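You operate a simulated robot arm through the tools that you are given. There is no shell and no other tool.

You are at the controls of a simulated robot arm. One attempt, no reset.

## Task
Brown cheese on both pieces of bread on the griddle at 120 C.
Fine: one piece of cheese on each while the plate is cold; dial off once both have browned; still hot.
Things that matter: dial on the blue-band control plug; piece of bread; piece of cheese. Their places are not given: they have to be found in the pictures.

Only the result counts: the job must be done as asked and must still hold three seconds after the hand-in. Knocking over, shifting, dropping, spilling or breaking anything else fails it.

## Robot
A 6-joint arm with a two-finger gripper, fixed in place. Base frame: the origin is on the floor under the middle of its stand, x ahead of it, y to its left, z up; the work surface is at about z = 0.92. Readings come in m, rad, newtons and seconds.
It reaches about 1.298 m from its shoulder. Its first joint turns from -2.601 to 2.601 rad. Payload 1.57 kg.
The TCP is the grasp point between the finger pads, 0.021 m short of the fingertips. In the tool frame z runs along the fingers and y along their closing line. The gripper opens to 0.07 m; its body begins 0.05 m behind the TCP.
Orientation is told as [roll, pitch, yaw] about the base's x, y, z axes, in that order, counted from this pose: with the fingers straight down and closing along the base's y, the tool's x points along the base's -x, its y along +y and its z along -z.

## Interface
- The arm moves only by the tool servo_tool. Its arguments are lists of equal length, an entry for each row: "offset": the shift along the tool's x, y, z in m, a list of three; "rotation": the turn, a rotation vector about the tool's x, y, z in rad, a list of three. In form: {"offset": [[x, y, z], ...], "rotation": [[ax, ay, az], ...]}. A call has 1 to 20 rows; each row is the pose to reach, as a shift and turn from the pose commanded when the call began, along the tool's axes at that moment. "grip" is the finger opening in m, from 0 to 0.07, set as the call begins (left out, the last holds). A row lasts 0.2 s, in which the tool goes at most 0.05 m and 0.15 rad; a call with a longer step from one row to the next is refused whole, and so is a gripper value outside its range. Where a pose cannot be reached the arm comes as near as it can. A force on the tool above 40 N (or 10 N above the force at the start of the call, whichever is more), or a blocked arm, ends the call early, and 0.2 s more pass. The fingers move at their own pace (about 0.1037 m/s each) and stop on an object; they squeeze with about 22 N. The grip force told is the motor's: it shows also when the fingers shut on nothing. Time passes only in rows, and 0.2 s behind the last, so rows that repeat a pose let the fingers close. The reply holds the time, the measured pose of the TCP, the force on the tool along the base axes, the opening and the grip force, in the units named above and with some noise, with the torque about the TCP (base axes, N m) and any sound that the robot's microphone picked up.
- Cameras (640 x 400 px; columns grow to the right, rows downward): "scene" is fixed at [0.2199, -0.6484, 1.6824]; the picture's right is [0.75, -0.66, 0.00], its down [-0.34, -0.39, -0.85] and it looks along [0.56, 0.64, -0.52] (base axes); focal length 358 px, centre (320, 200). "wrist" rides on the gripper at [0.079, 0.004, -0.081] in the tool frame; the picture's right is [-0.05, 1.00, 0.00], its down [-0.67, -0.04, -0.74] and it looks along [-0.74, -0.04, 0.67] (tool axes); focal length 256 px, centre (320, 200).
- grab_frame(camera): a new picture of that camera. It takes no simulated time.
- slide_trunk(by): slides the trunk up (or, below 0, down) by that many m; the arm rides with it, the base frame stays. It gives what a move gives, with no picture.
- probe_pixels(camera, pixels): for up to 12 pixels [column, row] of the newest picture of that camera ("zoom" is the newest enlarged one), the place [x, y, z] in the base frame of the surface seen there, good to about 0.002 m. It takes no simulated time.
- close_up(camera, box): a new picture of the part [left, top, right, bottom] of that camera's present view, enlarged. It takes no simulated time.
- finish_job(): hands the job in; it is judged then, once.

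Open the gripper and draw the arm clear of the work before you hand the job in, unless the task says otherwise.

The tools are called after "Request:" as name(argument=value, ...) on one line, values as JSON. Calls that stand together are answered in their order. servo_tool: Moves the arm, as the interface text tells. Its arguments: {"type":"object","properties":{"offset":{"type":"array","items":{"type":"array","items":{"type":"number"}}},"rotation":{"type":"array","items":{"type":"array","items":{"type":"number"}}},"grip":{"type":"number"}},"required":["offset","rotation"]} The other tools are called the same way: slide_trunk (by) moves the trunk up or down; grab_frame (camera) takes a picture; probe_pixels (camera, pixels) gives the place of the surface under pixels of a picture; close_up (camera, box) takes an enlarged picture of a part of a camera's view; finish_job () hands the job in.

At the start:

```text
clock: 0.0
tool_pos: [0.7042, 0.2391, 1.2398]
tcp_rot: [-0.001, -0.001, 0.001]
wrist_force: [0.1, 0.1, 0.2]
wrist_torque: [0.03, 0.02, 0.01]
gripper_width: 0.0702
finger_force: 0.1
trunk travel left (down, up): [-0.921, 0.049]
```

scene: 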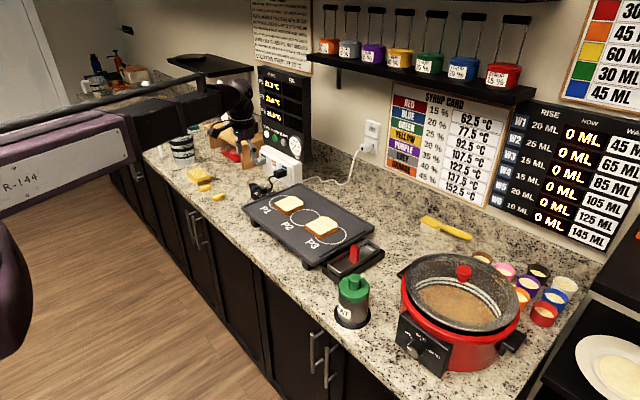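
wrist: 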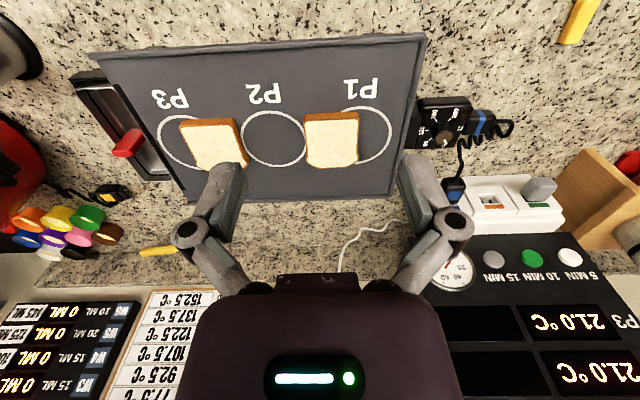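

The scene shows a griddle with two breads (about 289,205 and 322,227), cheese near (200,178), a control plug near (262,188). I take enlarged views to find the details.

Request:
close_up(camera="scene", box=[160, 110, 320, 210])

Request:
close_up(camera="scene", box=[230, 160, 390, 260])

Request:
close_up(camera="wrist", box=[390, 70, 640, 226])

Request:
close_up(camera="scene", box=[380, 80, 540, 180])

Request:
close_up(camera="scene", box=[230, 0, 390, 100])

```text
4.00 times, centred on (240, 160) of scene
```

zoom: 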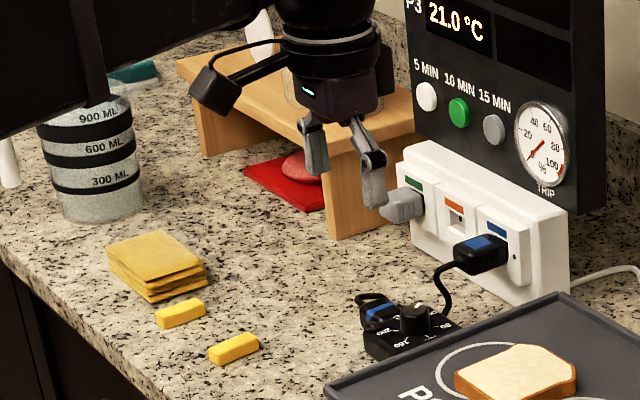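

```text
4.00 times, centred on (310, 210) of scene
```

zoom: 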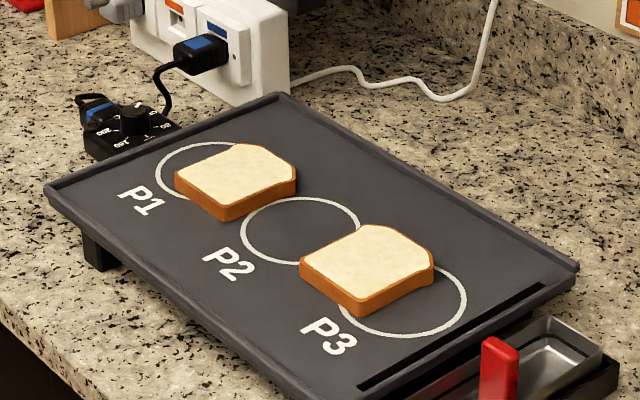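

```text
2.56 times, centred on (515, 148) of wrist
```

zoom: 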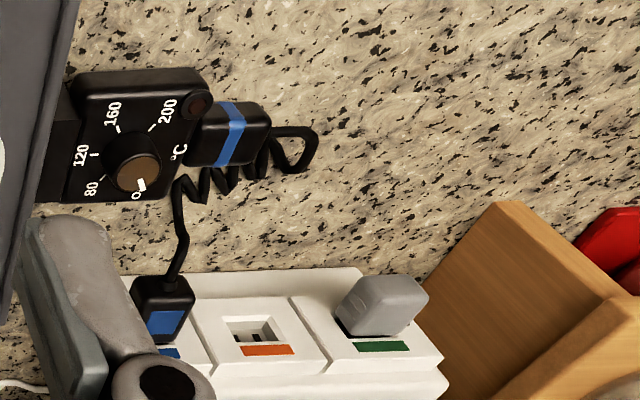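

```text
4.00 times, centred on (460, 130) of scene
```

zoom: 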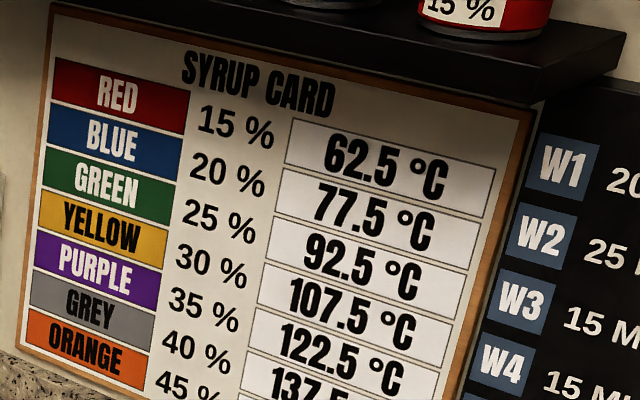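

```text
4.00 times, centred on (310, 50) of scene
```

zoom: 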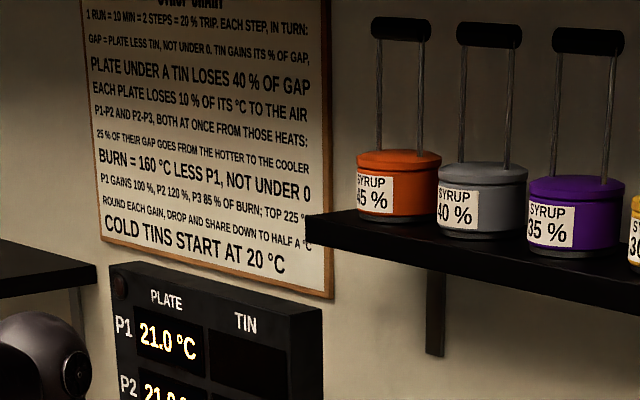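

I look closer at the cheese items, panel, and plug.

Request:
close_up(camera="scene", box=[180, 160, 244, 200])

Request:
close_up(camera="scene", box=[244, 60, 324, 160])

Request:
close_up(camera="scene", box=[240, 150, 304, 214])

Request:
close_up(camera="wrist", box=[440, 220, 640, 400])

Request:
close_up(camera="scene", box=[400, 200, 480, 250])

Request:
close_up(camera="scene", box=[240, 0, 320, 75])

```text
10.00 times, centred on (212, 180) of scene
```

zoom: 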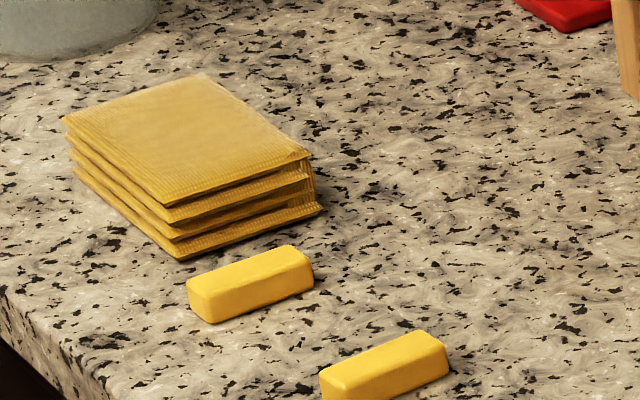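

```text
4.00 times, centred on (284, 110) of scene
```

zoom: 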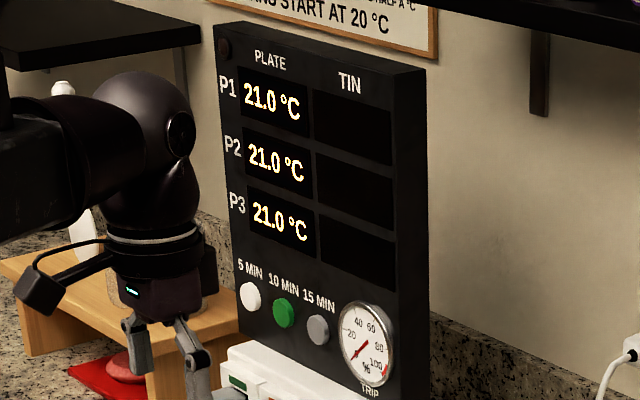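

```text
6.25 times, centred on (272, 182) of scene
```

zoom: 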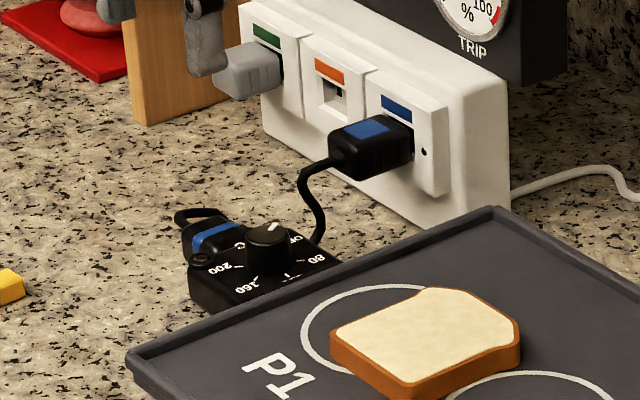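

```text
2.22 times, centred on (540, 310) of wrist
```

zoom: 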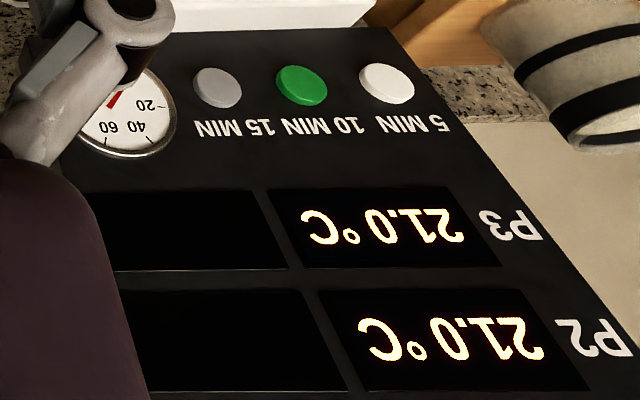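

```text
8.00 times, centred on (440, 225) of scene
```

zoom: 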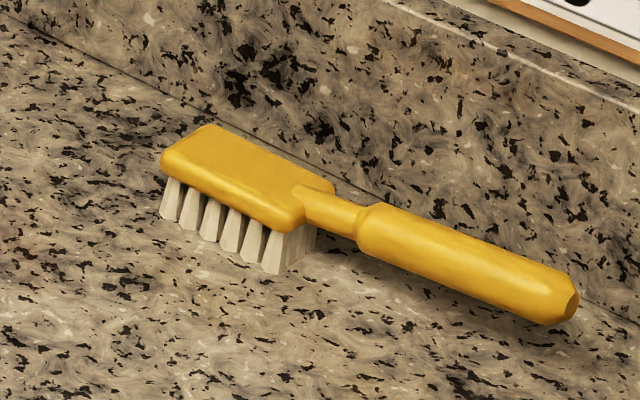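

```text
5.33 times, centred on (280, 38) of scene
```

zoom: 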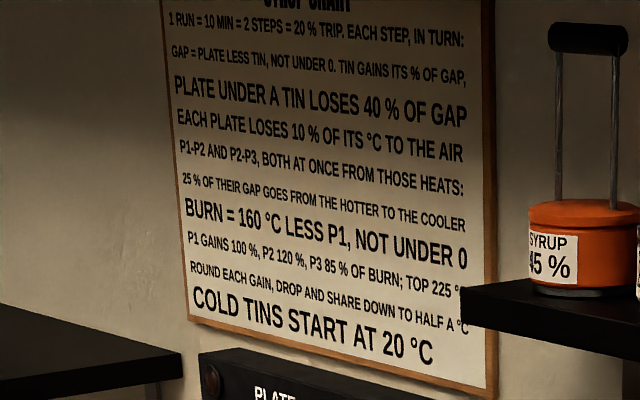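

The two small yellow blocks (about 205,187 and 218,197 in the scene) look like the cheese pieces; the stack beside is a folded cloth. I measure them with a close-up and probes.

Request:
close_up(camera="scene", box=[190, 175, 238, 205])

```text
13.33 times, centred on (214, 190) of scene
```

zoom: 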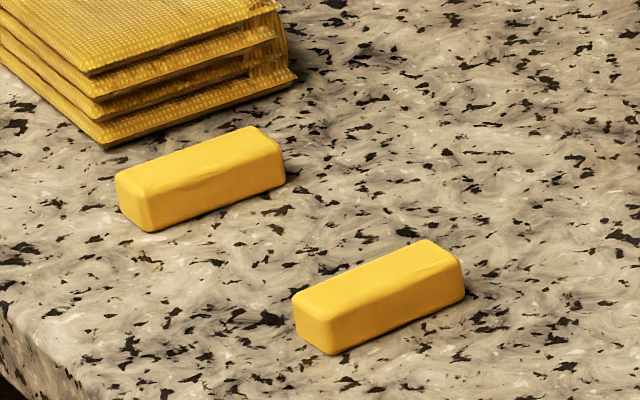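

Both blocks are clear: A around (200,175), B around (378,292) in the zoom. I probe their top faces and the counter nearby.

Request:
probe_pixels(camera="zoom", pixels=[[122, 178], [150, 196], [276, 155], [250, 132], [200, 165], [300, 294], [330, 318], [455, 265], [428, 244], [378, 280], [60, 240], [540, 330]])

Request:
probe_pixels(camera="scene", pixels=[[200, 172], [190, 176], [211, 190], [195, 165], [289, 203], [322, 225], [262, 187], [250, 215], [372, 238], [300, 262], [290, 180], [283, 165]])

```text
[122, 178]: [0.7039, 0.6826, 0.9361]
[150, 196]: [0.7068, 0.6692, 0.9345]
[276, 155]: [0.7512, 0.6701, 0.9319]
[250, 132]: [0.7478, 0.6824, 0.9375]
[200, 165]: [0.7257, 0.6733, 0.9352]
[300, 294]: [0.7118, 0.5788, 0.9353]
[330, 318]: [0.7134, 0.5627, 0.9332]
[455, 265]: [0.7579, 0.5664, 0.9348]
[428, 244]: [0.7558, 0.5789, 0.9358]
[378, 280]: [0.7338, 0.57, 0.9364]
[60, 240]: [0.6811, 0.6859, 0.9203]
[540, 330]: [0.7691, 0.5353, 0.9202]
```

```text
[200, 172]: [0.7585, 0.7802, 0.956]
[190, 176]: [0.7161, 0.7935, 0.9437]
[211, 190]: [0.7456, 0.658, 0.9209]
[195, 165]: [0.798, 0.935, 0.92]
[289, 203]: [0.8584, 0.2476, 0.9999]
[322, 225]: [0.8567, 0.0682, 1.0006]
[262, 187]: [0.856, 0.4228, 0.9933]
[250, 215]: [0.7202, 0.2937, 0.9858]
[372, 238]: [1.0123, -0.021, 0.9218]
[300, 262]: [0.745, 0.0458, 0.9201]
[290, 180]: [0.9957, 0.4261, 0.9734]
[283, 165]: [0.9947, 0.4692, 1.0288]
```

Cheese A centre ≈ (0.727, 0.676), B ≈ (0.734, 0.571), both lying along x with tops at 0.935; counter 0.920, bread tops 1.000. I move above the cheese to look with the wrist camera.

Request:
servo_tool(offset=[[-0.003, 0.038, 0.005], [-0.006, 0.076, 0.01], [-0.009, 0.114, 0.015], [-0.012, 0.152, 0.02], [-0.012, 0.19, 0.025], [-0.012, 0.228, 0.03], [-0.012, 0.266, 0.035], [-0.012, 0.304, 0.04], [-0.012, 0.332, 0.045], [-0.012, 0.332, 0.045]], rotation=[[0, 0, 0], [0, 0, 0], [0, 0, 0], [0, 0, 0], [0, 0, 0], [0, 0, 0], [0, 0, 0], [0, 0, 0], [0, 0, 0], [0, 0, 0]], grip=0.07)

Request:
grab_frame(camera="wrist")

Request:
grab_frame(camera="scene")

```text
clock: 2.2
tool_pos: [0.7166, 0.5714, 1.2401]
tcp_rot: [0.001, 0.001, -0.002]
wrist_force: [-0.2, 0.7, 0.0]
wrist_torque: [0.03, 0.02, 0.01]
gripper_width: 0.0701
finger_force: 0.1
out of reach, approached as far as the arm can: row 1, 2, 3, 4, 5, 6, 7, 8, 9, 10
trunk travel left (down, up): [-0.921, 0.049]
```

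```text
taken
```

wrist: 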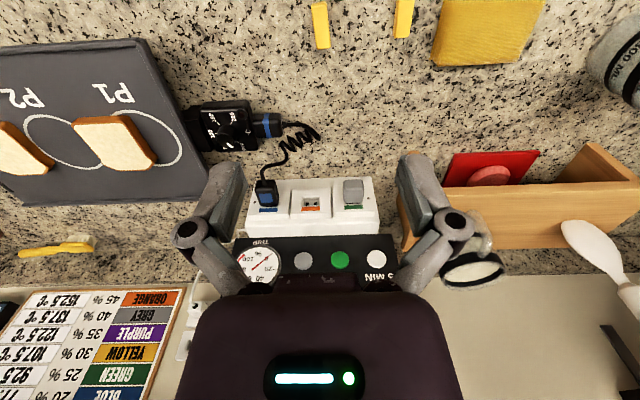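

```text
taken
```

scene: 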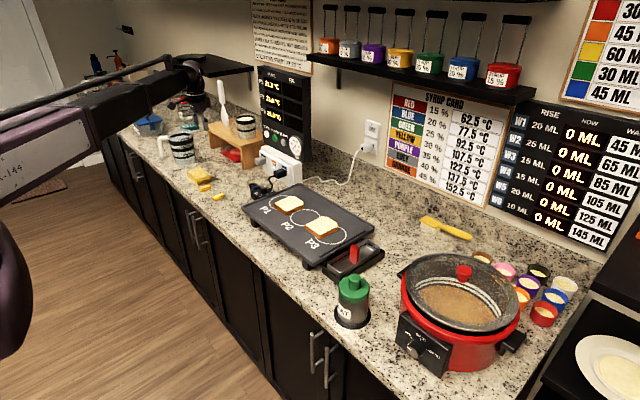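

The z stayed at 1.24: the arm does not go lower at this trunk height. I lower the trunk a little and see how the tool follows.

Request:
slide_trunk(by=-0.1)

Request:
grab_frame(camera="wrist")

Request:
grab_frame(camera="scene")

```text
clock: 3.5
tool_pos: [0.7172, 0.5724, 1.1394]
tcp_rot: [0.0, 0.0, 0.0]
wrist_force: [0.5, 0.4, 0.0]
wrist_torque: [-0.01, 0.01, 0.01]
gripper_width: 0.0702
finger_force: 0.1
trunk travel left (down, up): [-0.821, 0.149]
```

```text
taken
```

wrist: 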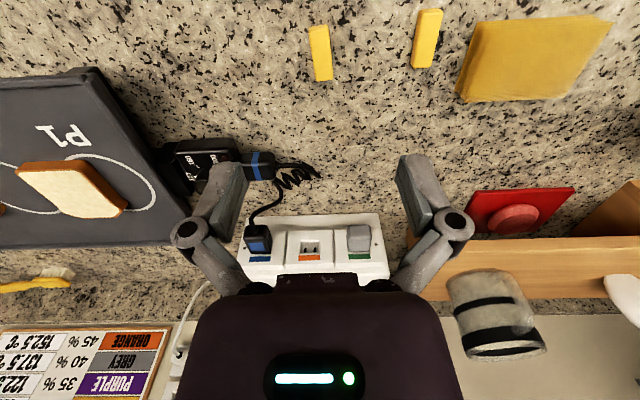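

```text
taken
```

scene: 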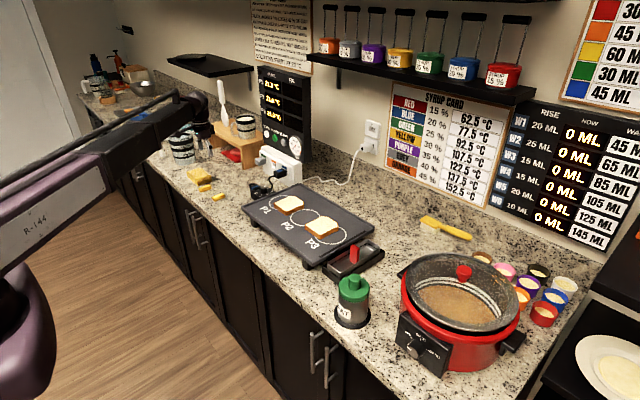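

The tool followed to z = 1.139. I test a small downward arm move with a shift to above cheese B.

Request:
servo_tool(offset=[[-0.005, 0, 0.01], [-0.01, 0, 0.02], [-0.015, 0, 0.03], [-0.015, 0, 0.03]], rotation=[[0, 0, 0], [0, 0, 0], [0, 0, 0], [0, 0, 0]])

```text
clock: 4.5
tool_pos: [0.7324, 0.5707, 1.1388]
tcp_rot: [-0.001, 0.001, -0.002]
wrist_force: [0.0, -0.8, -0.2]
wrist_torque: [0.02, -0.05, 0.01]
gripper_width: 0.07
finger_force: 0.1
out of reach, approached as far as the arm can: row 1, 2, 3, 4
trunk travel left (down, up): [-0.821, 0.149]
```

The arm itself cannot go lower here, so height seems to belong to the trunk. I test a small upward move.

Request:
servo_tool(offset=[[0, 0, -0.02], [0, 0, -0.04], [0, 0, -0.04]], rotation=[[0, 0, 0], [0, 0, 0], [0, 0, 0]])

```text
clock: 5.3
tool_pos: [0.7321, 0.5712, 1.1393]
tcp_rot: [-0.001, 0.001, 0.001]
wrist_force: [-0.8, -0.4, 0.2]
wrist_torque: [0.0, 0.01, 0.02]
gripper_width: 0.0702
finger_force: 0.1
out of reach, approached as far as the arm can: row 1, 2, 3
trunk travel left (down, up): [-0.821, 0.149]
```

Height is set by the trunk only; the arm works in the horizontal plane. I check cheese positions via a wrist close-up before lowering.

Request:
close_up(camera="wrist", box=[280, 0, 480, 125])

Request:
grab_frame(camera="wrist")

```text
3.20 times, centred on (380, 62) of wrist
```

zoom: 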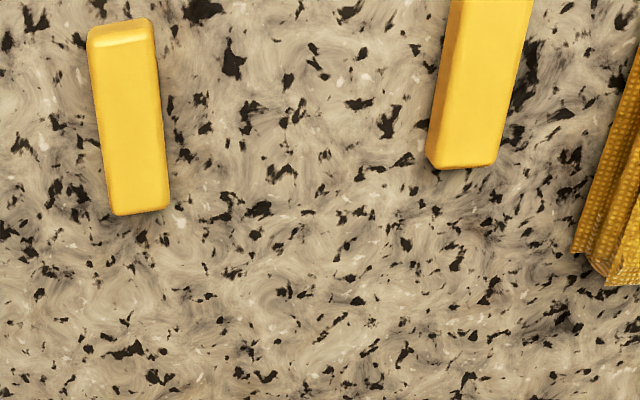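

```text
taken
```

wrist: 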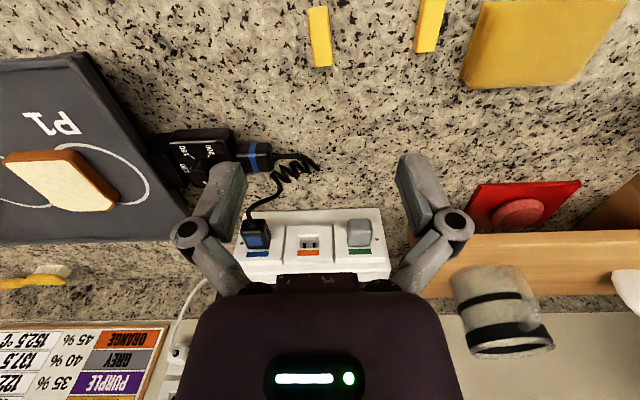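

Cheese B shows at (320,37) and A at (430,22) in the wrist view. I probe their edges in this view.

Request:
close_up(camera="wrist", box=[280, 0, 480, 125])

Request:
probe_pixels(camera="zoom", pixels=[[97, 45], [150, 35], [112, 210], [164, 200], [130, 120], [102, 120], [156, 120], [435, 150], [490, 155], [465, 80], [580, 245], [605, 270]])

```text
3.20 times, centred on (380, 62) of wrist
```

zoom: 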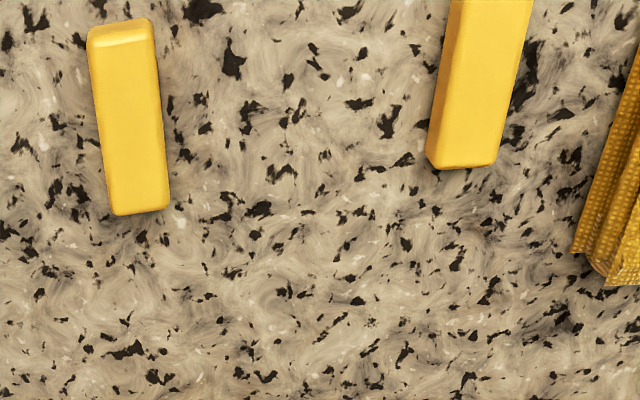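

```text
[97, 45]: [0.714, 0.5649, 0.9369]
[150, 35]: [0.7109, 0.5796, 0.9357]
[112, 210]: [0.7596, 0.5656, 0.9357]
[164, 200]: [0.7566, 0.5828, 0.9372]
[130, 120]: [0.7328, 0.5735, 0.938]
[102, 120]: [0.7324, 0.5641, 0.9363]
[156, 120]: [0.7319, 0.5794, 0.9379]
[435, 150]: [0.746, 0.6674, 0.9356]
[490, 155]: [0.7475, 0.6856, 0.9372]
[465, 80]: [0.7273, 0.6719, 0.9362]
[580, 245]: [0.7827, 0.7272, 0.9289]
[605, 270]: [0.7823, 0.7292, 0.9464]
```

Cheese B centre is (0.7355, 0.572). I shift 3 mm forward and lower the trunk most of the way.

Request:
servo_tool(offset=[[-0.003, 0.001, 0], [-0.003, 0.001, 0]], rotation=[[0, 0, 0], [0, 0, 0]], grip=0.05)

Request:
slide_trunk(by=-0.14)

Request:
grab_frame(camera="wrist")

Request:
grab_frame(camera="scene")

```text
clock: 5.9
tool_pos: [0.7339, 0.5722, 1.1396]
tcp_rot: [-0.002, 0.0, -0.001]
wrist_force: [1.1, -0.1, -0.1]
wrist_torque: [-0.02, 0.04, 0.02]
gripper_width: 0.0499
finger_force: 0.0
trunk travel left (down, up): [-0.821, 0.149]
```

```text
clock: 7.6
tool_pos: [0.7336, 0.5725, 0.9988]
tcp_rot: [0.0, -0.001, 0.0]
wrist_force: [0.1, -0.2, 0.5]
wrist_torque: [0.0, 0.0, -0.03]
gripper_width: 0.05
finger_force: 0.1
trunk travel left (down, up): [-0.681, 0.289]
```

```text
taken
```

wrist: 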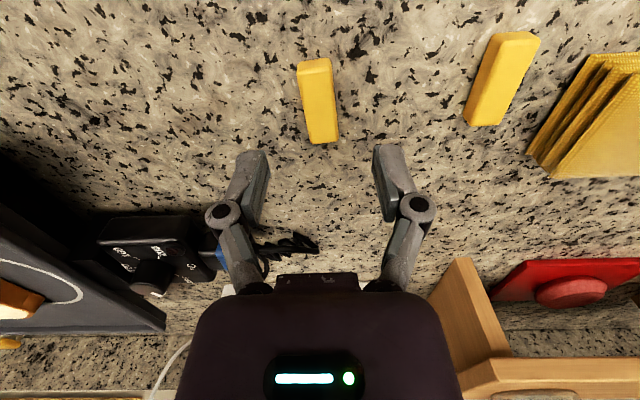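

```text
taken
```

scene: 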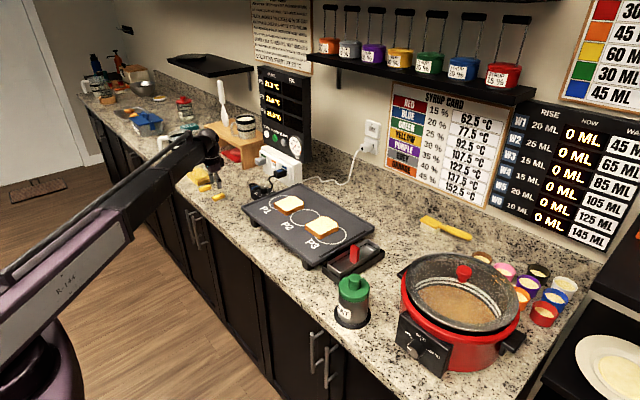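

The cheese lies centred between the fingers (318,100 below TCP). I lower the trunk the last 5.3 cm.

Request:
slide_trunk(by=-0.053)

Request:
grab_frame(camera="wrist")

```text
clock: 8.5
tool_pos: [0.7356, 0.5736, 0.9468]
tcp_rot: [-0.001, -0.001, 0.001]
wrist_force: [-0.1, -0.5, 0.5]
wrist_torque: [-0.01, 0.0, -0.02]
gripper_width: 0.0499
finger_force: 0.1
trunk travel left (down, up): [-0.628, 0.342]
```

```text
taken
```

wrist: 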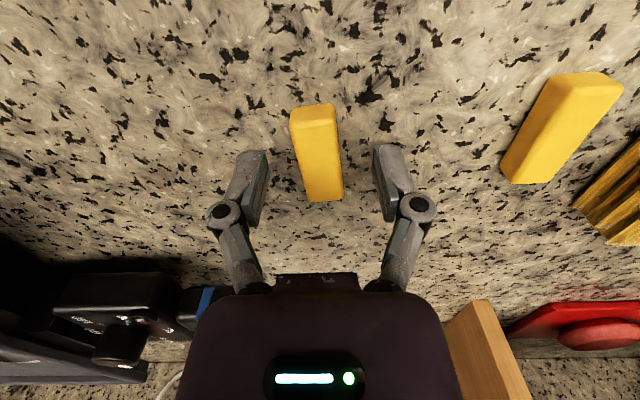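

The cheese is centred between the fingertips. I lower 2 mm more and close.

Request:
slide_trunk(by=-0.002)

Request:
servo_tool(offset=[[0, 0, 0], [0, 0, 0], [0, 0, 0], [0, 0, 0]], rotation=[[0, 0, 0], [0, 0, 0], [0, 0, 0], [0, 0, 0]], grip=0.01)

Request:
grab_frame(camera="wrist")

```text
clock: 9.1
tool_pos: [0.7353, 0.5726, 0.9446]
tcp_rot: [0.001, 0.001, 0.001]
wrist_force: [-0.2, -0.7, -0.2]
wrist_torque: [0.03, -0.03, -0.01]
gripper_width: 0.05
finger_force: 0.1
trunk travel left (down, up): [-0.626, 0.344]
```

```text
clock: 10.1
tool_pos: [0.7336, 0.5728, 0.9445]
tcp_rot: [0.001, -0.001, -0.001]
wrist_force: [0.2, -0.4, 1.7]
wrist_torque: [0.01, -0.04, -0.01]
gripper_width: 0.0186
finger_force: 22.3
trunk travel left (down, up): [-0.626, 0.344]
```

```text
taken
```

wrist: 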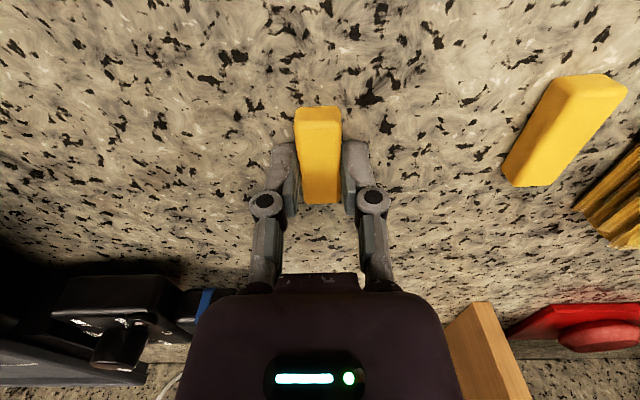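

The fingers hold the cheese at 18.6 mm with 22 N. I lift the trunk by 0.16 m.

Request:
slide_trunk(by=0.17)

Request:
grab_frame(camera="wrist")

Request:
close_up(camera="scene", box=[230, 160, 390, 260])

```text
clock: 12.0
tool_pos: [0.7355, 0.5726, 1.1138]
tcp_rot: [0.001, -0.002, 0.002]
wrist_force: [-0.2, 0.7, -0.4]
wrist_torque: [0.01, 0.0, -0.03]
gripper_width: 0.0189
finger_force: 22.5
trunk travel left (down, up): [-0.796, 0.174]
```

```text
taken
```

wrist: 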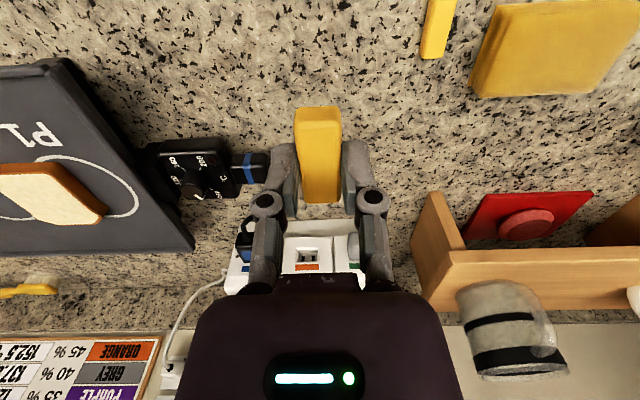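

```text
4.00 times, centred on (310, 210) of scene
```

zoom: 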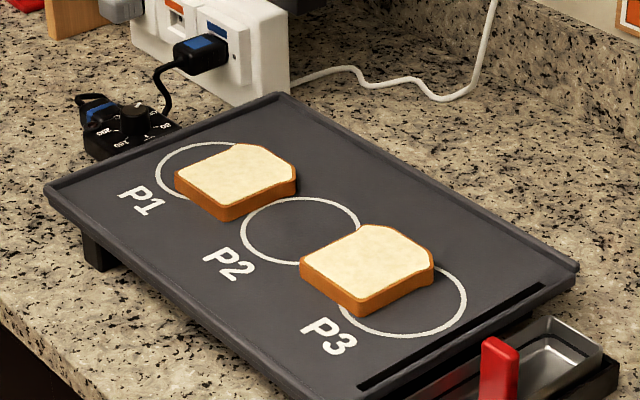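

The cheese is held. I probe the bread tops in this close-up: bread 1 corners around (178,178),(220,205),(292,178),(240,146); bread 2 around (303,260),(356,291),(432,258),(366,227).

Request:
probe_pixels(camera="zoom", pixels=[[180, 178], [221, 205], [292, 180], [240, 147], [235, 176], [305, 260], [357, 289], [430, 262], [368, 228], [366, 258], [225, 145], [345, 310]])

```text
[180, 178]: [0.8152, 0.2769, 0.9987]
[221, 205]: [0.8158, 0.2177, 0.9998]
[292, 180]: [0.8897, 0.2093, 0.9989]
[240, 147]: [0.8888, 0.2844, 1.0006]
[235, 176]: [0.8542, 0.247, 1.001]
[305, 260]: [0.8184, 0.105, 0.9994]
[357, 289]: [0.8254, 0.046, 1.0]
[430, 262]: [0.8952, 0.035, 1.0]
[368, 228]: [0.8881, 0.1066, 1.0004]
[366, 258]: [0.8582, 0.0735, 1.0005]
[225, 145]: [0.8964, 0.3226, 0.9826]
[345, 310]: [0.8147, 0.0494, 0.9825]
```

Bread 1 centre ≈ (0.855, 0.247), bread 2 centre ≈ (0.857, 0.072), tops at 1.000. I carry cheese B over bread 2.

Request:
servo_tool(offset=[[-0.0101, -0.0417, 0], [-0.0203, -0.0834, 0], [-0.0304, -0.125, 0], [-0.0405, -0.1667, 0], [-0.0506, -0.2084, 0], [-0.0608, -0.25, 0], [-0.0709, -0.2917, 0], [-0.081, -0.3334, 0], [-0.0911, -0.375, 0], [-0.1013, -0.4167, 0], [-0.1114, -0.4584, 0], [-0.1215, -0.5, 0], [-0.1215, -0.5, 0], [-0.1215, -0.5, 0]], rotation=[[0, 0, 0], [0, 0, 0], [0, 0, 0], [0, 0, 0], [0, 0, 0], [0, 0, 0], [0, 0, 0], [0, 0, 0], [0, 0, 0], [0, 0, 0], [0, 0, 0], [0, 0, 0], [0, 0, 0], [0, 0, 0]])

Request:
grab_frame(camera="wrist")

Request:
grab_frame(camera="scene")

```text
clock: 15.0
tool_pos: [0.8561, 0.0708, 1.1144]
tcp_rot: [-0.002, 0.0, 0.0]
wrist_force: [0.7, 0.4, 0.6]
wrist_torque: [0.01, 0.02, 0.01]
gripper_width: 0.0187
finger_force: 22.3
trunk travel left (down, up): [-0.796, 0.174]
```

```text
taken
```

wrist: 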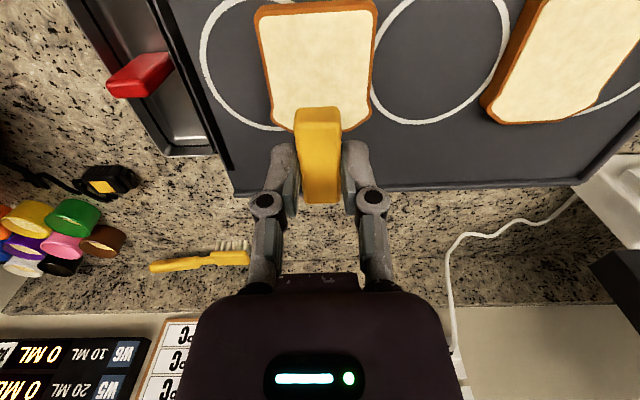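

```text
taken
```

scene: 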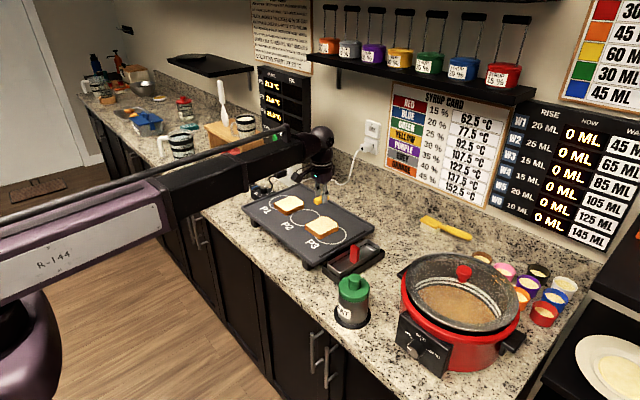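

Bread 2 lies under the cheese. I check its edges in the wrist view before lowering.

Request:
probe_pixels(camera="wrist", pixels=[[262, 30], [273, 110], [290, 124], [372, 30], [367, 100], [350, 122], [318, 60], [318, 14], [318, 112], [305, 112], [335, 112], [320, 195]])

```text
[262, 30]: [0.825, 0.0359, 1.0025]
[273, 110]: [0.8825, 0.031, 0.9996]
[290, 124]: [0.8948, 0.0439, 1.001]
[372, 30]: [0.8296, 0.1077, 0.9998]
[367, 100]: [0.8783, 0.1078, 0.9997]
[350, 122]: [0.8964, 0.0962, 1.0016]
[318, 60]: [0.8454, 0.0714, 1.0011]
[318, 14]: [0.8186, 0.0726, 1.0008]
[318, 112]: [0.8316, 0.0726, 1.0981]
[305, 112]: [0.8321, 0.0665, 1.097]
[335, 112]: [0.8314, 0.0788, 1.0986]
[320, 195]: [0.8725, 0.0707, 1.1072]
```

Cheese sits centred over bread 2 (bread y 0.033–0.108, x 0.813–0.898). I lower so that the cheese is about 1 mm above the bread.

Request:
slide_trunk(by=-0.087)

Request:
close_up(camera="wrist", box=[220, 60, 420, 220])

Request:
close_up(camera="scene", box=[280, 180, 376, 240])

```text
clock: 16.2
tool_pos: [0.8554, 0.0707, 1.0274]
tcp_rot: [0.001, 0.002, -0.001]
wrist_force: [-0.2, 0.3, -0.7]
wrist_torque: [0.01, -0.02, 0.0]
gripper_width: 0.0186
finger_force: 21.8
trunk travel left (down, up): [-0.709, 0.261]
```

```text
2.50 times, centred on (320, 140) of wrist
```

zoom: 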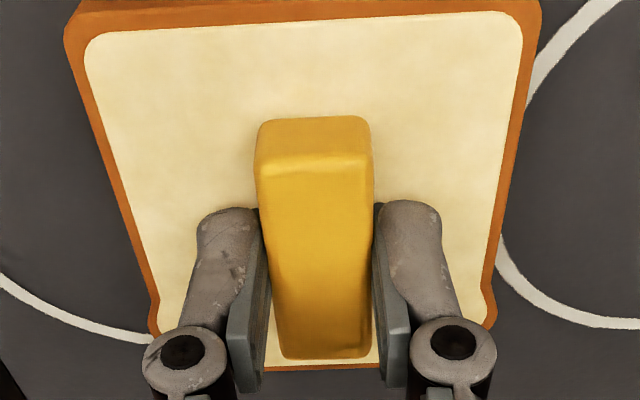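

```text
6.67 times, centred on (328, 210) of scene
```

zoom: 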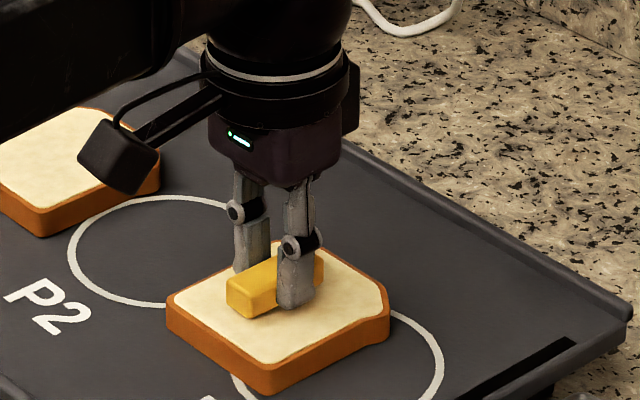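

The cheese is just above the bread. I lower 2 mm more and open.

Request:
slide_trunk(by=-0.002)

Request:
servo_tool(offset=[[0, 0, 0], [0, 0, 0], [0, 0, 0]], rotation=[[0, 0, 0], [0, 0, 0], [0, 0, 0]], grip=0.045)

Request:
close_up(camera="wrist", box=[220, 60, 420, 220])

```text
clock: 16.7
tool_pos: [0.8547, 0.0726, 1.0263]
tcp_rot: [0.0, 0.0, 0.001]
wrist_force: [0.1, -0.3, -0.1]
wrist_torque: [-0.01, -0.02, 0.0]
gripper_width: 0.0186
finger_force: 22.1
trunk travel left (down, up): [-0.707, 0.263]
```

```text
clock: 17.5
tool_pos: [0.8556, 0.0716, 1.0255]
tcp_rot: [0.001, 0.001, 0.0]
wrist_force: [-0.7, -0.1, 0.0]
wrist_torque: [0.0, 0.03, 0.0]
gripper_width: 0.0448
finger_force: 0.1
trunk travel left (down, up): [-0.707, 0.263]
```

```text
2.50 times, centred on (320, 140) of wrist
```

zoom: 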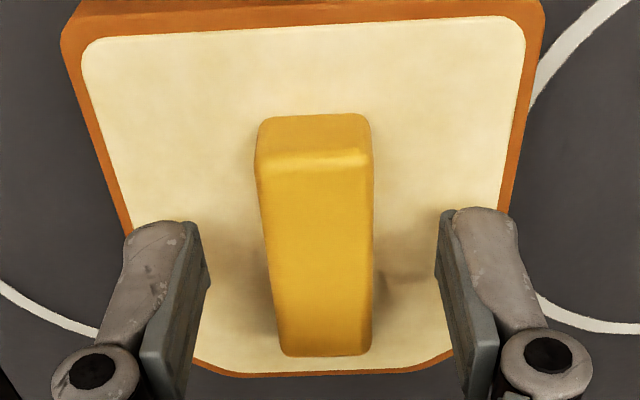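

The cheese rests on bread 2, released cleanly. I raise the trunk by 0.1 and go back above cheese A at (0.727, 0.676).

Request:
slide_trunk(by=0.1)

Request:
servo_tool(offset=[[0.0092, 0.0432, 0], [0.0184, 0.0864, 0], [0.0276, 0.1296, 0], [0.0368, 0.1728, 0], [0.046, 0.216, 0], [0.0552, 0.2592, 0], [0.0644, 0.3024, 0], [0.0736, 0.3456, 0], [0.0828, 0.3888, 0], [0.092, 0.432, 0], [0.1012, 0.4752, 0], [0.1104, 0.5184, 0], [0.1196, 0.5616, 0], [0.1286, 0.6045, 0], [0.1286, 0.6045, 0], [0.1286, 0.6045, 0]], rotation=[[0, 0, 0], [0, 0, 0], [0, 0, 0], [0, 0, 0], [0, 0, 0], [0, 0, 0], [0, 0, 0], [0, 0, 0], [0, 0, 0], [0, 0, 0], [0, 0, 0], [0, 0, 0], [0, 0, 0], [0, 0, 0], [0, 0, 0], [0, 0, 0]])

Request:
grab_frame(camera="wrist")

Request:
grab_frame(camera="scene")

```text
clock: 18.9
tool_pos: [0.8565, 0.0712, 1.1255]
tcp_rot: [0.0, 0.0, 0.0]
wrist_force: [-0.2, 0.5, 0.0]
wrist_torque: [-0.03, -0.03, -0.02]
gripper_width: 0.0448
finger_force: 0.0
trunk travel left (down, up): [-0.807, 0.163]
```

```text
clock: 22.2
tool_pos: [0.726, 0.6764, 1.1262]
tcp_rot: [-0.001, 0.0, 0.001]
wrist_force: [-0.2, 0.6, -0.1]
wrist_torque: [0.01, -0.02, -0.02]
gripper_width: 0.0452
finger_force: 0.1
trunk travel left (down, up): [-0.807, 0.163]
```

```text
taken
```

wrist: 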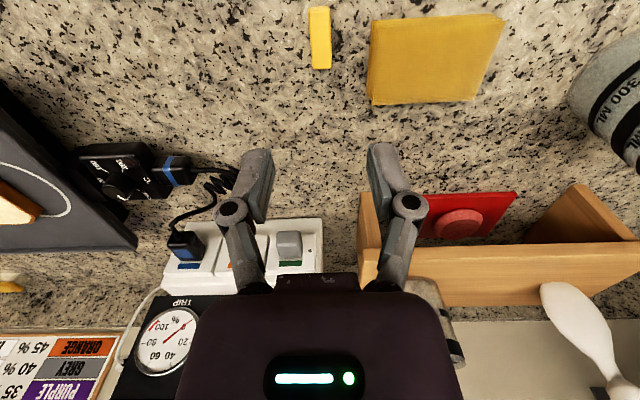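

```text
taken
```

scene: 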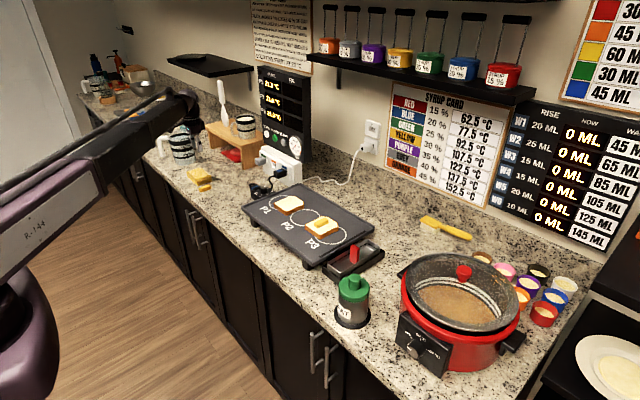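

Cheese A is below the TCP (320,38). I probe its edges and the cloth's near edge for finger clearance.

Request:
probe_pixels(camera="wrist", pixels=[[312, 40], [320, 40], [329, 40], [314, 66], [329, 66], [311, 14], [327, 12], [373, 30], [368, 65], [366, 95], [373, 104], [420, 100]])

```text
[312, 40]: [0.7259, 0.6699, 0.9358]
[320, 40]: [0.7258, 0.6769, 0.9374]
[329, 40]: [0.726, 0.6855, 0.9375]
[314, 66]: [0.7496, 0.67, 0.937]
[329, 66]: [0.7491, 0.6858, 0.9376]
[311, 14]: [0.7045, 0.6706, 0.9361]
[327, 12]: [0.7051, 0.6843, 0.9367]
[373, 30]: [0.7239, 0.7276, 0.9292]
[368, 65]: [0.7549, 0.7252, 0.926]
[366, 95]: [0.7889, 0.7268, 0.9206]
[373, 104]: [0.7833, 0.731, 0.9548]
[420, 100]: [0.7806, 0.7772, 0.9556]
```

Cloth edge is at y = 0.725, cheese A centre (0.727, 0.6775). I narrow the opening to 0.036 for clearance, adjust by 1 mm, and lower partway.

Request:
servo_tool(offset=[[-0.001, 0.001, 0], [-0.001, 0.001, 0]], rotation=[[0, 0, 0], [0, 0, 0]], grip=0.036)

Request:
slide_trunk(by=-0.14)

Request:
grab_frame(camera="wrist")

```text
clock: 22.9
tool_pos: [0.7276, 0.6776, 1.1254]
tcp_rot: [-0.001, 0.0, -0.001]
wrist_force: [-0.1, 0.4, 0.4]
wrist_torque: [0.01, 0.03, 0.03]
gripper_width: 0.0361
finger_force: 0.0
trunk travel left (down, up): [-0.807, 0.163]
```

```text
clock: 24.5
tool_pos: [0.729, 0.678, 0.9844]
tcp_rot: [0.001, -0.001, 0.0]
wrist_force: [0.0, -0.1, -0.8]
wrist_torque: [-0.01, -0.01, -0.02]
gripper_width: 0.036
finger_force: 0.0
trunk travel left (down, up): [-0.667, 0.303]
```

```text
taken
```

wrist: 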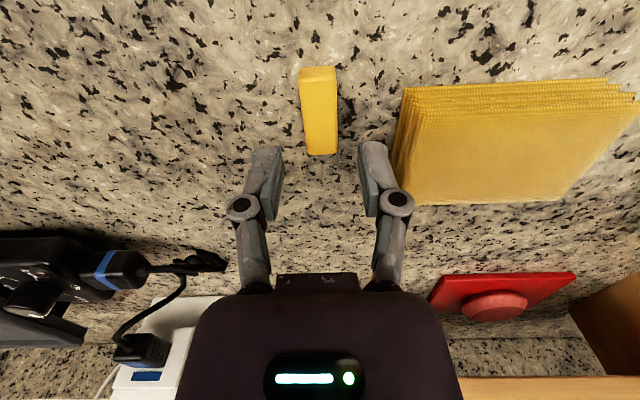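

The finger on the cloth side should pass at about 1 cm from it. I lower 2 cm and check.

Request:
slide_trunk(by=-0.02)

Request:
close_up(camera="wrist", box=[200, 60, 440, 260])

Request:
close_up(camera="scene", box=[170, 150, 250, 200])

```text
clock: 25.2
tool_pos: [0.7264, 0.6772, 0.9659]
tcp_rot: [0.001, 0.0, 0.0]
wrist_force: [0.2, -0.5, 0.7]
wrist_torque: [-0.04, 0.02, 0.04]
gripper_width: 0.0362
finger_force: 0.1
trunk travel left (down, up): [-0.647, 0.323]
```

```text
2.00 times, centred on (320, 160) of wrist
```

zoom: 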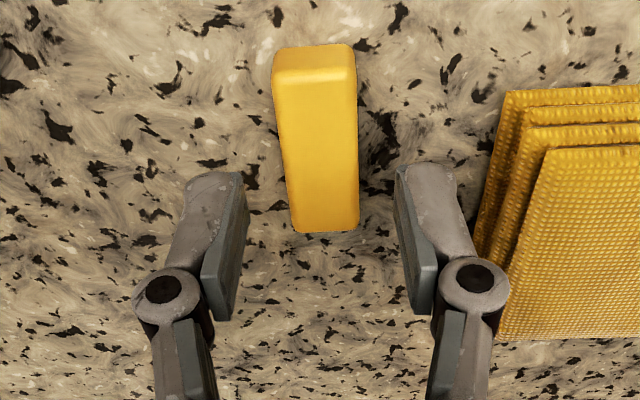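

```text
8.00 times, centred on (210, 175) of scene
```

zoom: 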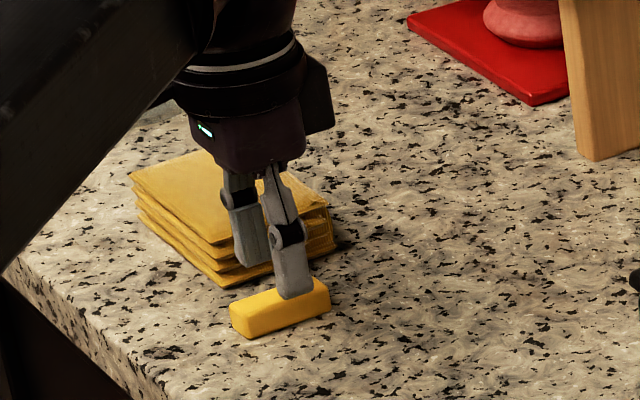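

The stacked cloth is near the right knuckle, so I probe the knuckle and cloth edges.

Request:
probe_pixels(camera="zoom", pixels=[[472, 275], [498, 270], [484, 300], [440, 180], [462, 215], [478, 245], [500, 110], [530, 110], [560, 160], [510, 270], [490, 200], [505, 320]])

```text
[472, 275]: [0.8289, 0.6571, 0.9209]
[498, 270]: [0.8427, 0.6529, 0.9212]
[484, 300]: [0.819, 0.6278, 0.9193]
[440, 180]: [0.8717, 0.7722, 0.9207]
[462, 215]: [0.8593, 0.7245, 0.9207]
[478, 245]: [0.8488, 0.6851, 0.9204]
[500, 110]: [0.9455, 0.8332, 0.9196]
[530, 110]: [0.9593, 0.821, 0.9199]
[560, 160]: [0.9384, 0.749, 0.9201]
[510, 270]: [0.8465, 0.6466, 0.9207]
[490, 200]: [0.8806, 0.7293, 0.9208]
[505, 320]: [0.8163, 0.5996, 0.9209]
```

The zoom probed was the scene one; I retake the wrist close-up and probe again.

Request:
close_up(camera="wrist", box=[200, 60, 440, 260])

Request:
probe_pixels(camera="zoom", pixels=[[472, 275], [498, 270], [484, 300], [440, 180], [462, 215], [478, 245], [500, 110], [530, 110], [560, 160], [315, 150], [490, 210], [515, 310]])

```text
2.00 times, centred on (320, 160) of wrist
```

zoom: 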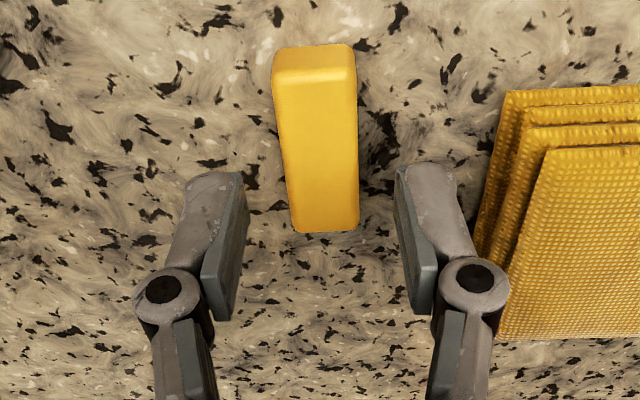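

```text
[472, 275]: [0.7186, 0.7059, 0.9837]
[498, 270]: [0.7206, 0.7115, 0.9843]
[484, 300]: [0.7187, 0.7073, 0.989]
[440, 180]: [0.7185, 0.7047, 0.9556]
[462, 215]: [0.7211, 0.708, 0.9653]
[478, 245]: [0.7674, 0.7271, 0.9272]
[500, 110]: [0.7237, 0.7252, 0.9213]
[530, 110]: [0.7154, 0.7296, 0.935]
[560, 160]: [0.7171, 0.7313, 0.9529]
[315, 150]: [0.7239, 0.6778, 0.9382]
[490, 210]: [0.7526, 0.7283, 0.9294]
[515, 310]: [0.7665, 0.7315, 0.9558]
```

The knuckle's outer side is at y ≈ 0.713, the cloth begins at 0.725, so it clears. I lower the last 21 mm and close.

Request:
slide_trunk(by=-0.021)

Request:
servo_tool(offset=[[0, 0, 0], [0, 0, 0], [0, 0, 0], [0, 0, 0]], rotation=[[0, 0, 0], [0, 0, 0], [0, 0, 0], [0, 0, 0]], grip=0.01)

Request:
close_up(camera="wrist", box=[200, 60, 440, 260])

```text
clock: 25.9
tool_pos: [0.7279, 0.6774, 0.9447]
tcp_rot: [0.0, -0.001, 0.001]
wrist_force: [0.5, -0.3, 0.2]
wrist_torque: [0.02, 0.01, 0.0]
gripper_width: 0.0358
finger_force: 0.2
trunk travel left (down, up): [-0.626, 0.344]
```

```text
clock: 26.9
tool_pos: [0.729, 0.6759, 0.9441]
tcp_rot: [0.0, -0.001, 0.0]
wrist_force: [-0.5, 0.5, 0.9]
wrist_torque: [0.0, 0.03, -0.02]
gripper_width: 0.0188
finger_force: 21.7
trunk travel left (down, up): [-0.626, 0.344]
```

```text
2.00 times, centred on (320, 160) of wrist
```

zoom: 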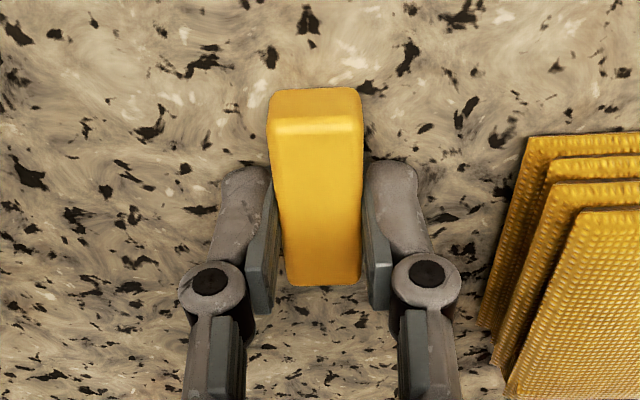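

Cheese A is held (18.8 mm, 22 N). I lift it and carry it over bread 1 at (0.855, 0.247).

Request:
slide_trunk(by=0.17)

Request:
servo_tool(offset=[[-0.0116, -0.0391, 0], [-0.0232, -0.0782, 0], [-0.0348, -0.1173, 0], [-0.0464, -0.1564, 0], [-0.058, -0.1955, 0], [-0.0695, -0.2345, 0], [-0.0811, -0.2736, 0], [-0.0927, -0.3127, 0], [-0.1043, -0.3518, 0], [-0.1159, -0.3909, 0], [-0.1275, -0.43, 0], [-0.1275, -0.43, 0], [-0.1275, -0.43, 0]], rotation=[[0, 0, 0], [0, 0, 0], [0, 0, 0], [0, 0, 0], [0, 0, 0], [0, 0, 0], [0, 0, 0], [0, 0, 0], [0, 0, 0], [0, 0, 0], [0, 0, 0], [0, 0, 0], [0, 0, 0]])

Request:
grab_frame(camera="wrist")

Request:
grab_frame(camera="scene")

```text
clock: 28.8
tool_pos: [0.7274, 0.6776, 1.1142]
tcp_rot: [0.0, -0.001, -0.002]
wrist_force: [-0.3, -0.1, 0.5]
wrist_torque: [0.03, 0.0, 0.0]
gripper_width: 0.0189
finger_force: 22.4
trunk travel left (down, up): [-0.796, 0.174]
```

```text
clock: 31.6
tool_pos: [0.8554, 0.2492, 1.1146]
tcp_rot: [0.0, -0.001, 0.0]
wrist_force: [0.8, 0.3, -1.1]
wrist_torque: [0.0, 0.0, 0.03]
gripper_width: 0.0189
finger_force: 21.7
trunk travel left (down, up): [-0.796, 0.174]
```

```text
taken
```

wrist: 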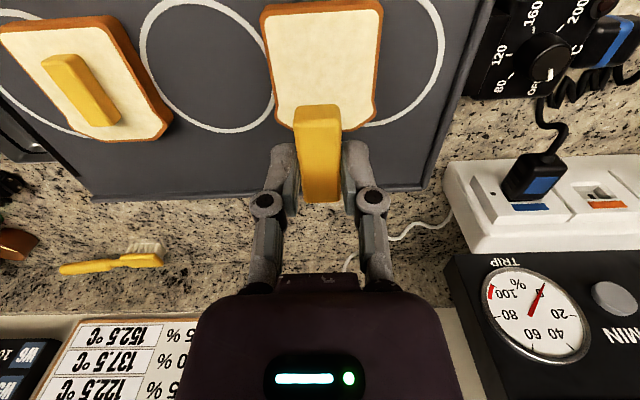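

```text
taken
```

scene: 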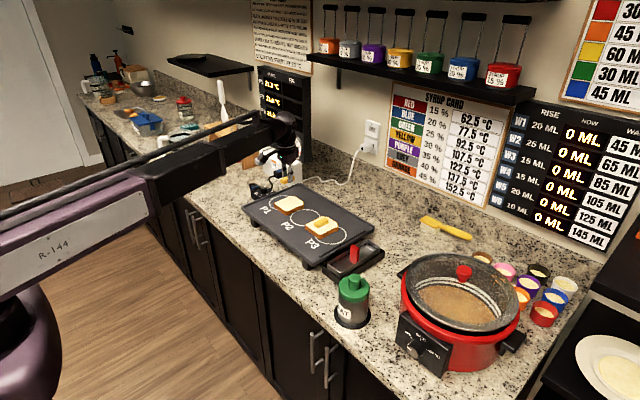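

Bread 1 lies under the cheese. I probe its edges in the wrist view to confirm.

Request:
probe_pixels(camera="wrist", pixels=[[266, 30], [277, 110], [290, 122], [376, 30], [371, 95], [355, 120], [320, 60], [320, 14], [545, 62], [531, 47], [566, 68], [545, 90]])

```text
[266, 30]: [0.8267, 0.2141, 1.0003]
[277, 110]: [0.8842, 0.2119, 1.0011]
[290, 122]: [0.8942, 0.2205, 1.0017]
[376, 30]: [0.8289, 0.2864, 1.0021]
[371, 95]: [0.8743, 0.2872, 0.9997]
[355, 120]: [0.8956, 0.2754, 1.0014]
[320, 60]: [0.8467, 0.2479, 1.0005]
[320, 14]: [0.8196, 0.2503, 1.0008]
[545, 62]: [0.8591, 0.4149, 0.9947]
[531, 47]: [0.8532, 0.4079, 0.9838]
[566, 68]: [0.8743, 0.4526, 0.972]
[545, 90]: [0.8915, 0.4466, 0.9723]
```

Bread 1 centre is (0.855, 0.249), right beneath. I lower so the cheese touches the bread and release.

Request:
slide_trunk(by=-0.0885)

Request:
servo_tool(offset=[[0, 0, 0], [0, 0, 0], [0, 0, 0]], rotation=[[0, 0, 0], [0, 0, 0], [0, 0, 0]], grip=0.045)

Request:
close_up(camera="wrist", box=[220, 60, 420, 220])

```text
clock: 32.8
tool_pos: [0.8566, 0.2477, 1.026]
tcp_rot: [0.001, 0.001, 0.001]
wrist_force: [-0.2, 0.2, -0.3]
wrist_torque: [0.03, -0.01, 0.03]
gripper_width: 0.0186
finger_force: 21.9
trunk travel left (down, up): [-0.707, 0.263]
```

```text
clock: 33.6
tool_pos: [0.8552, 0.2477, 1.0257]
tcp_rot: [0.001, 0.0, 0.0]
wrist_force: [0.4, 1.0, -0.2]
wrist_torque: [0.0, -0.04, 0.04]
gripper_width: 0.0447
finger_force: 0.1
trunk travel left (down, up): [-0.707, 0.263]
```

```text
2.50 times, centred on (320, 140) of wrist
```

zoom: 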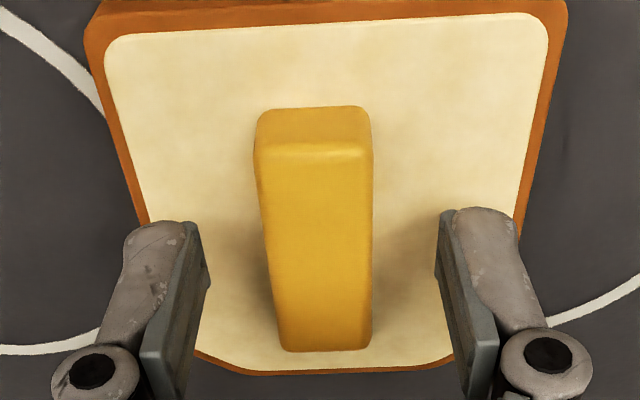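

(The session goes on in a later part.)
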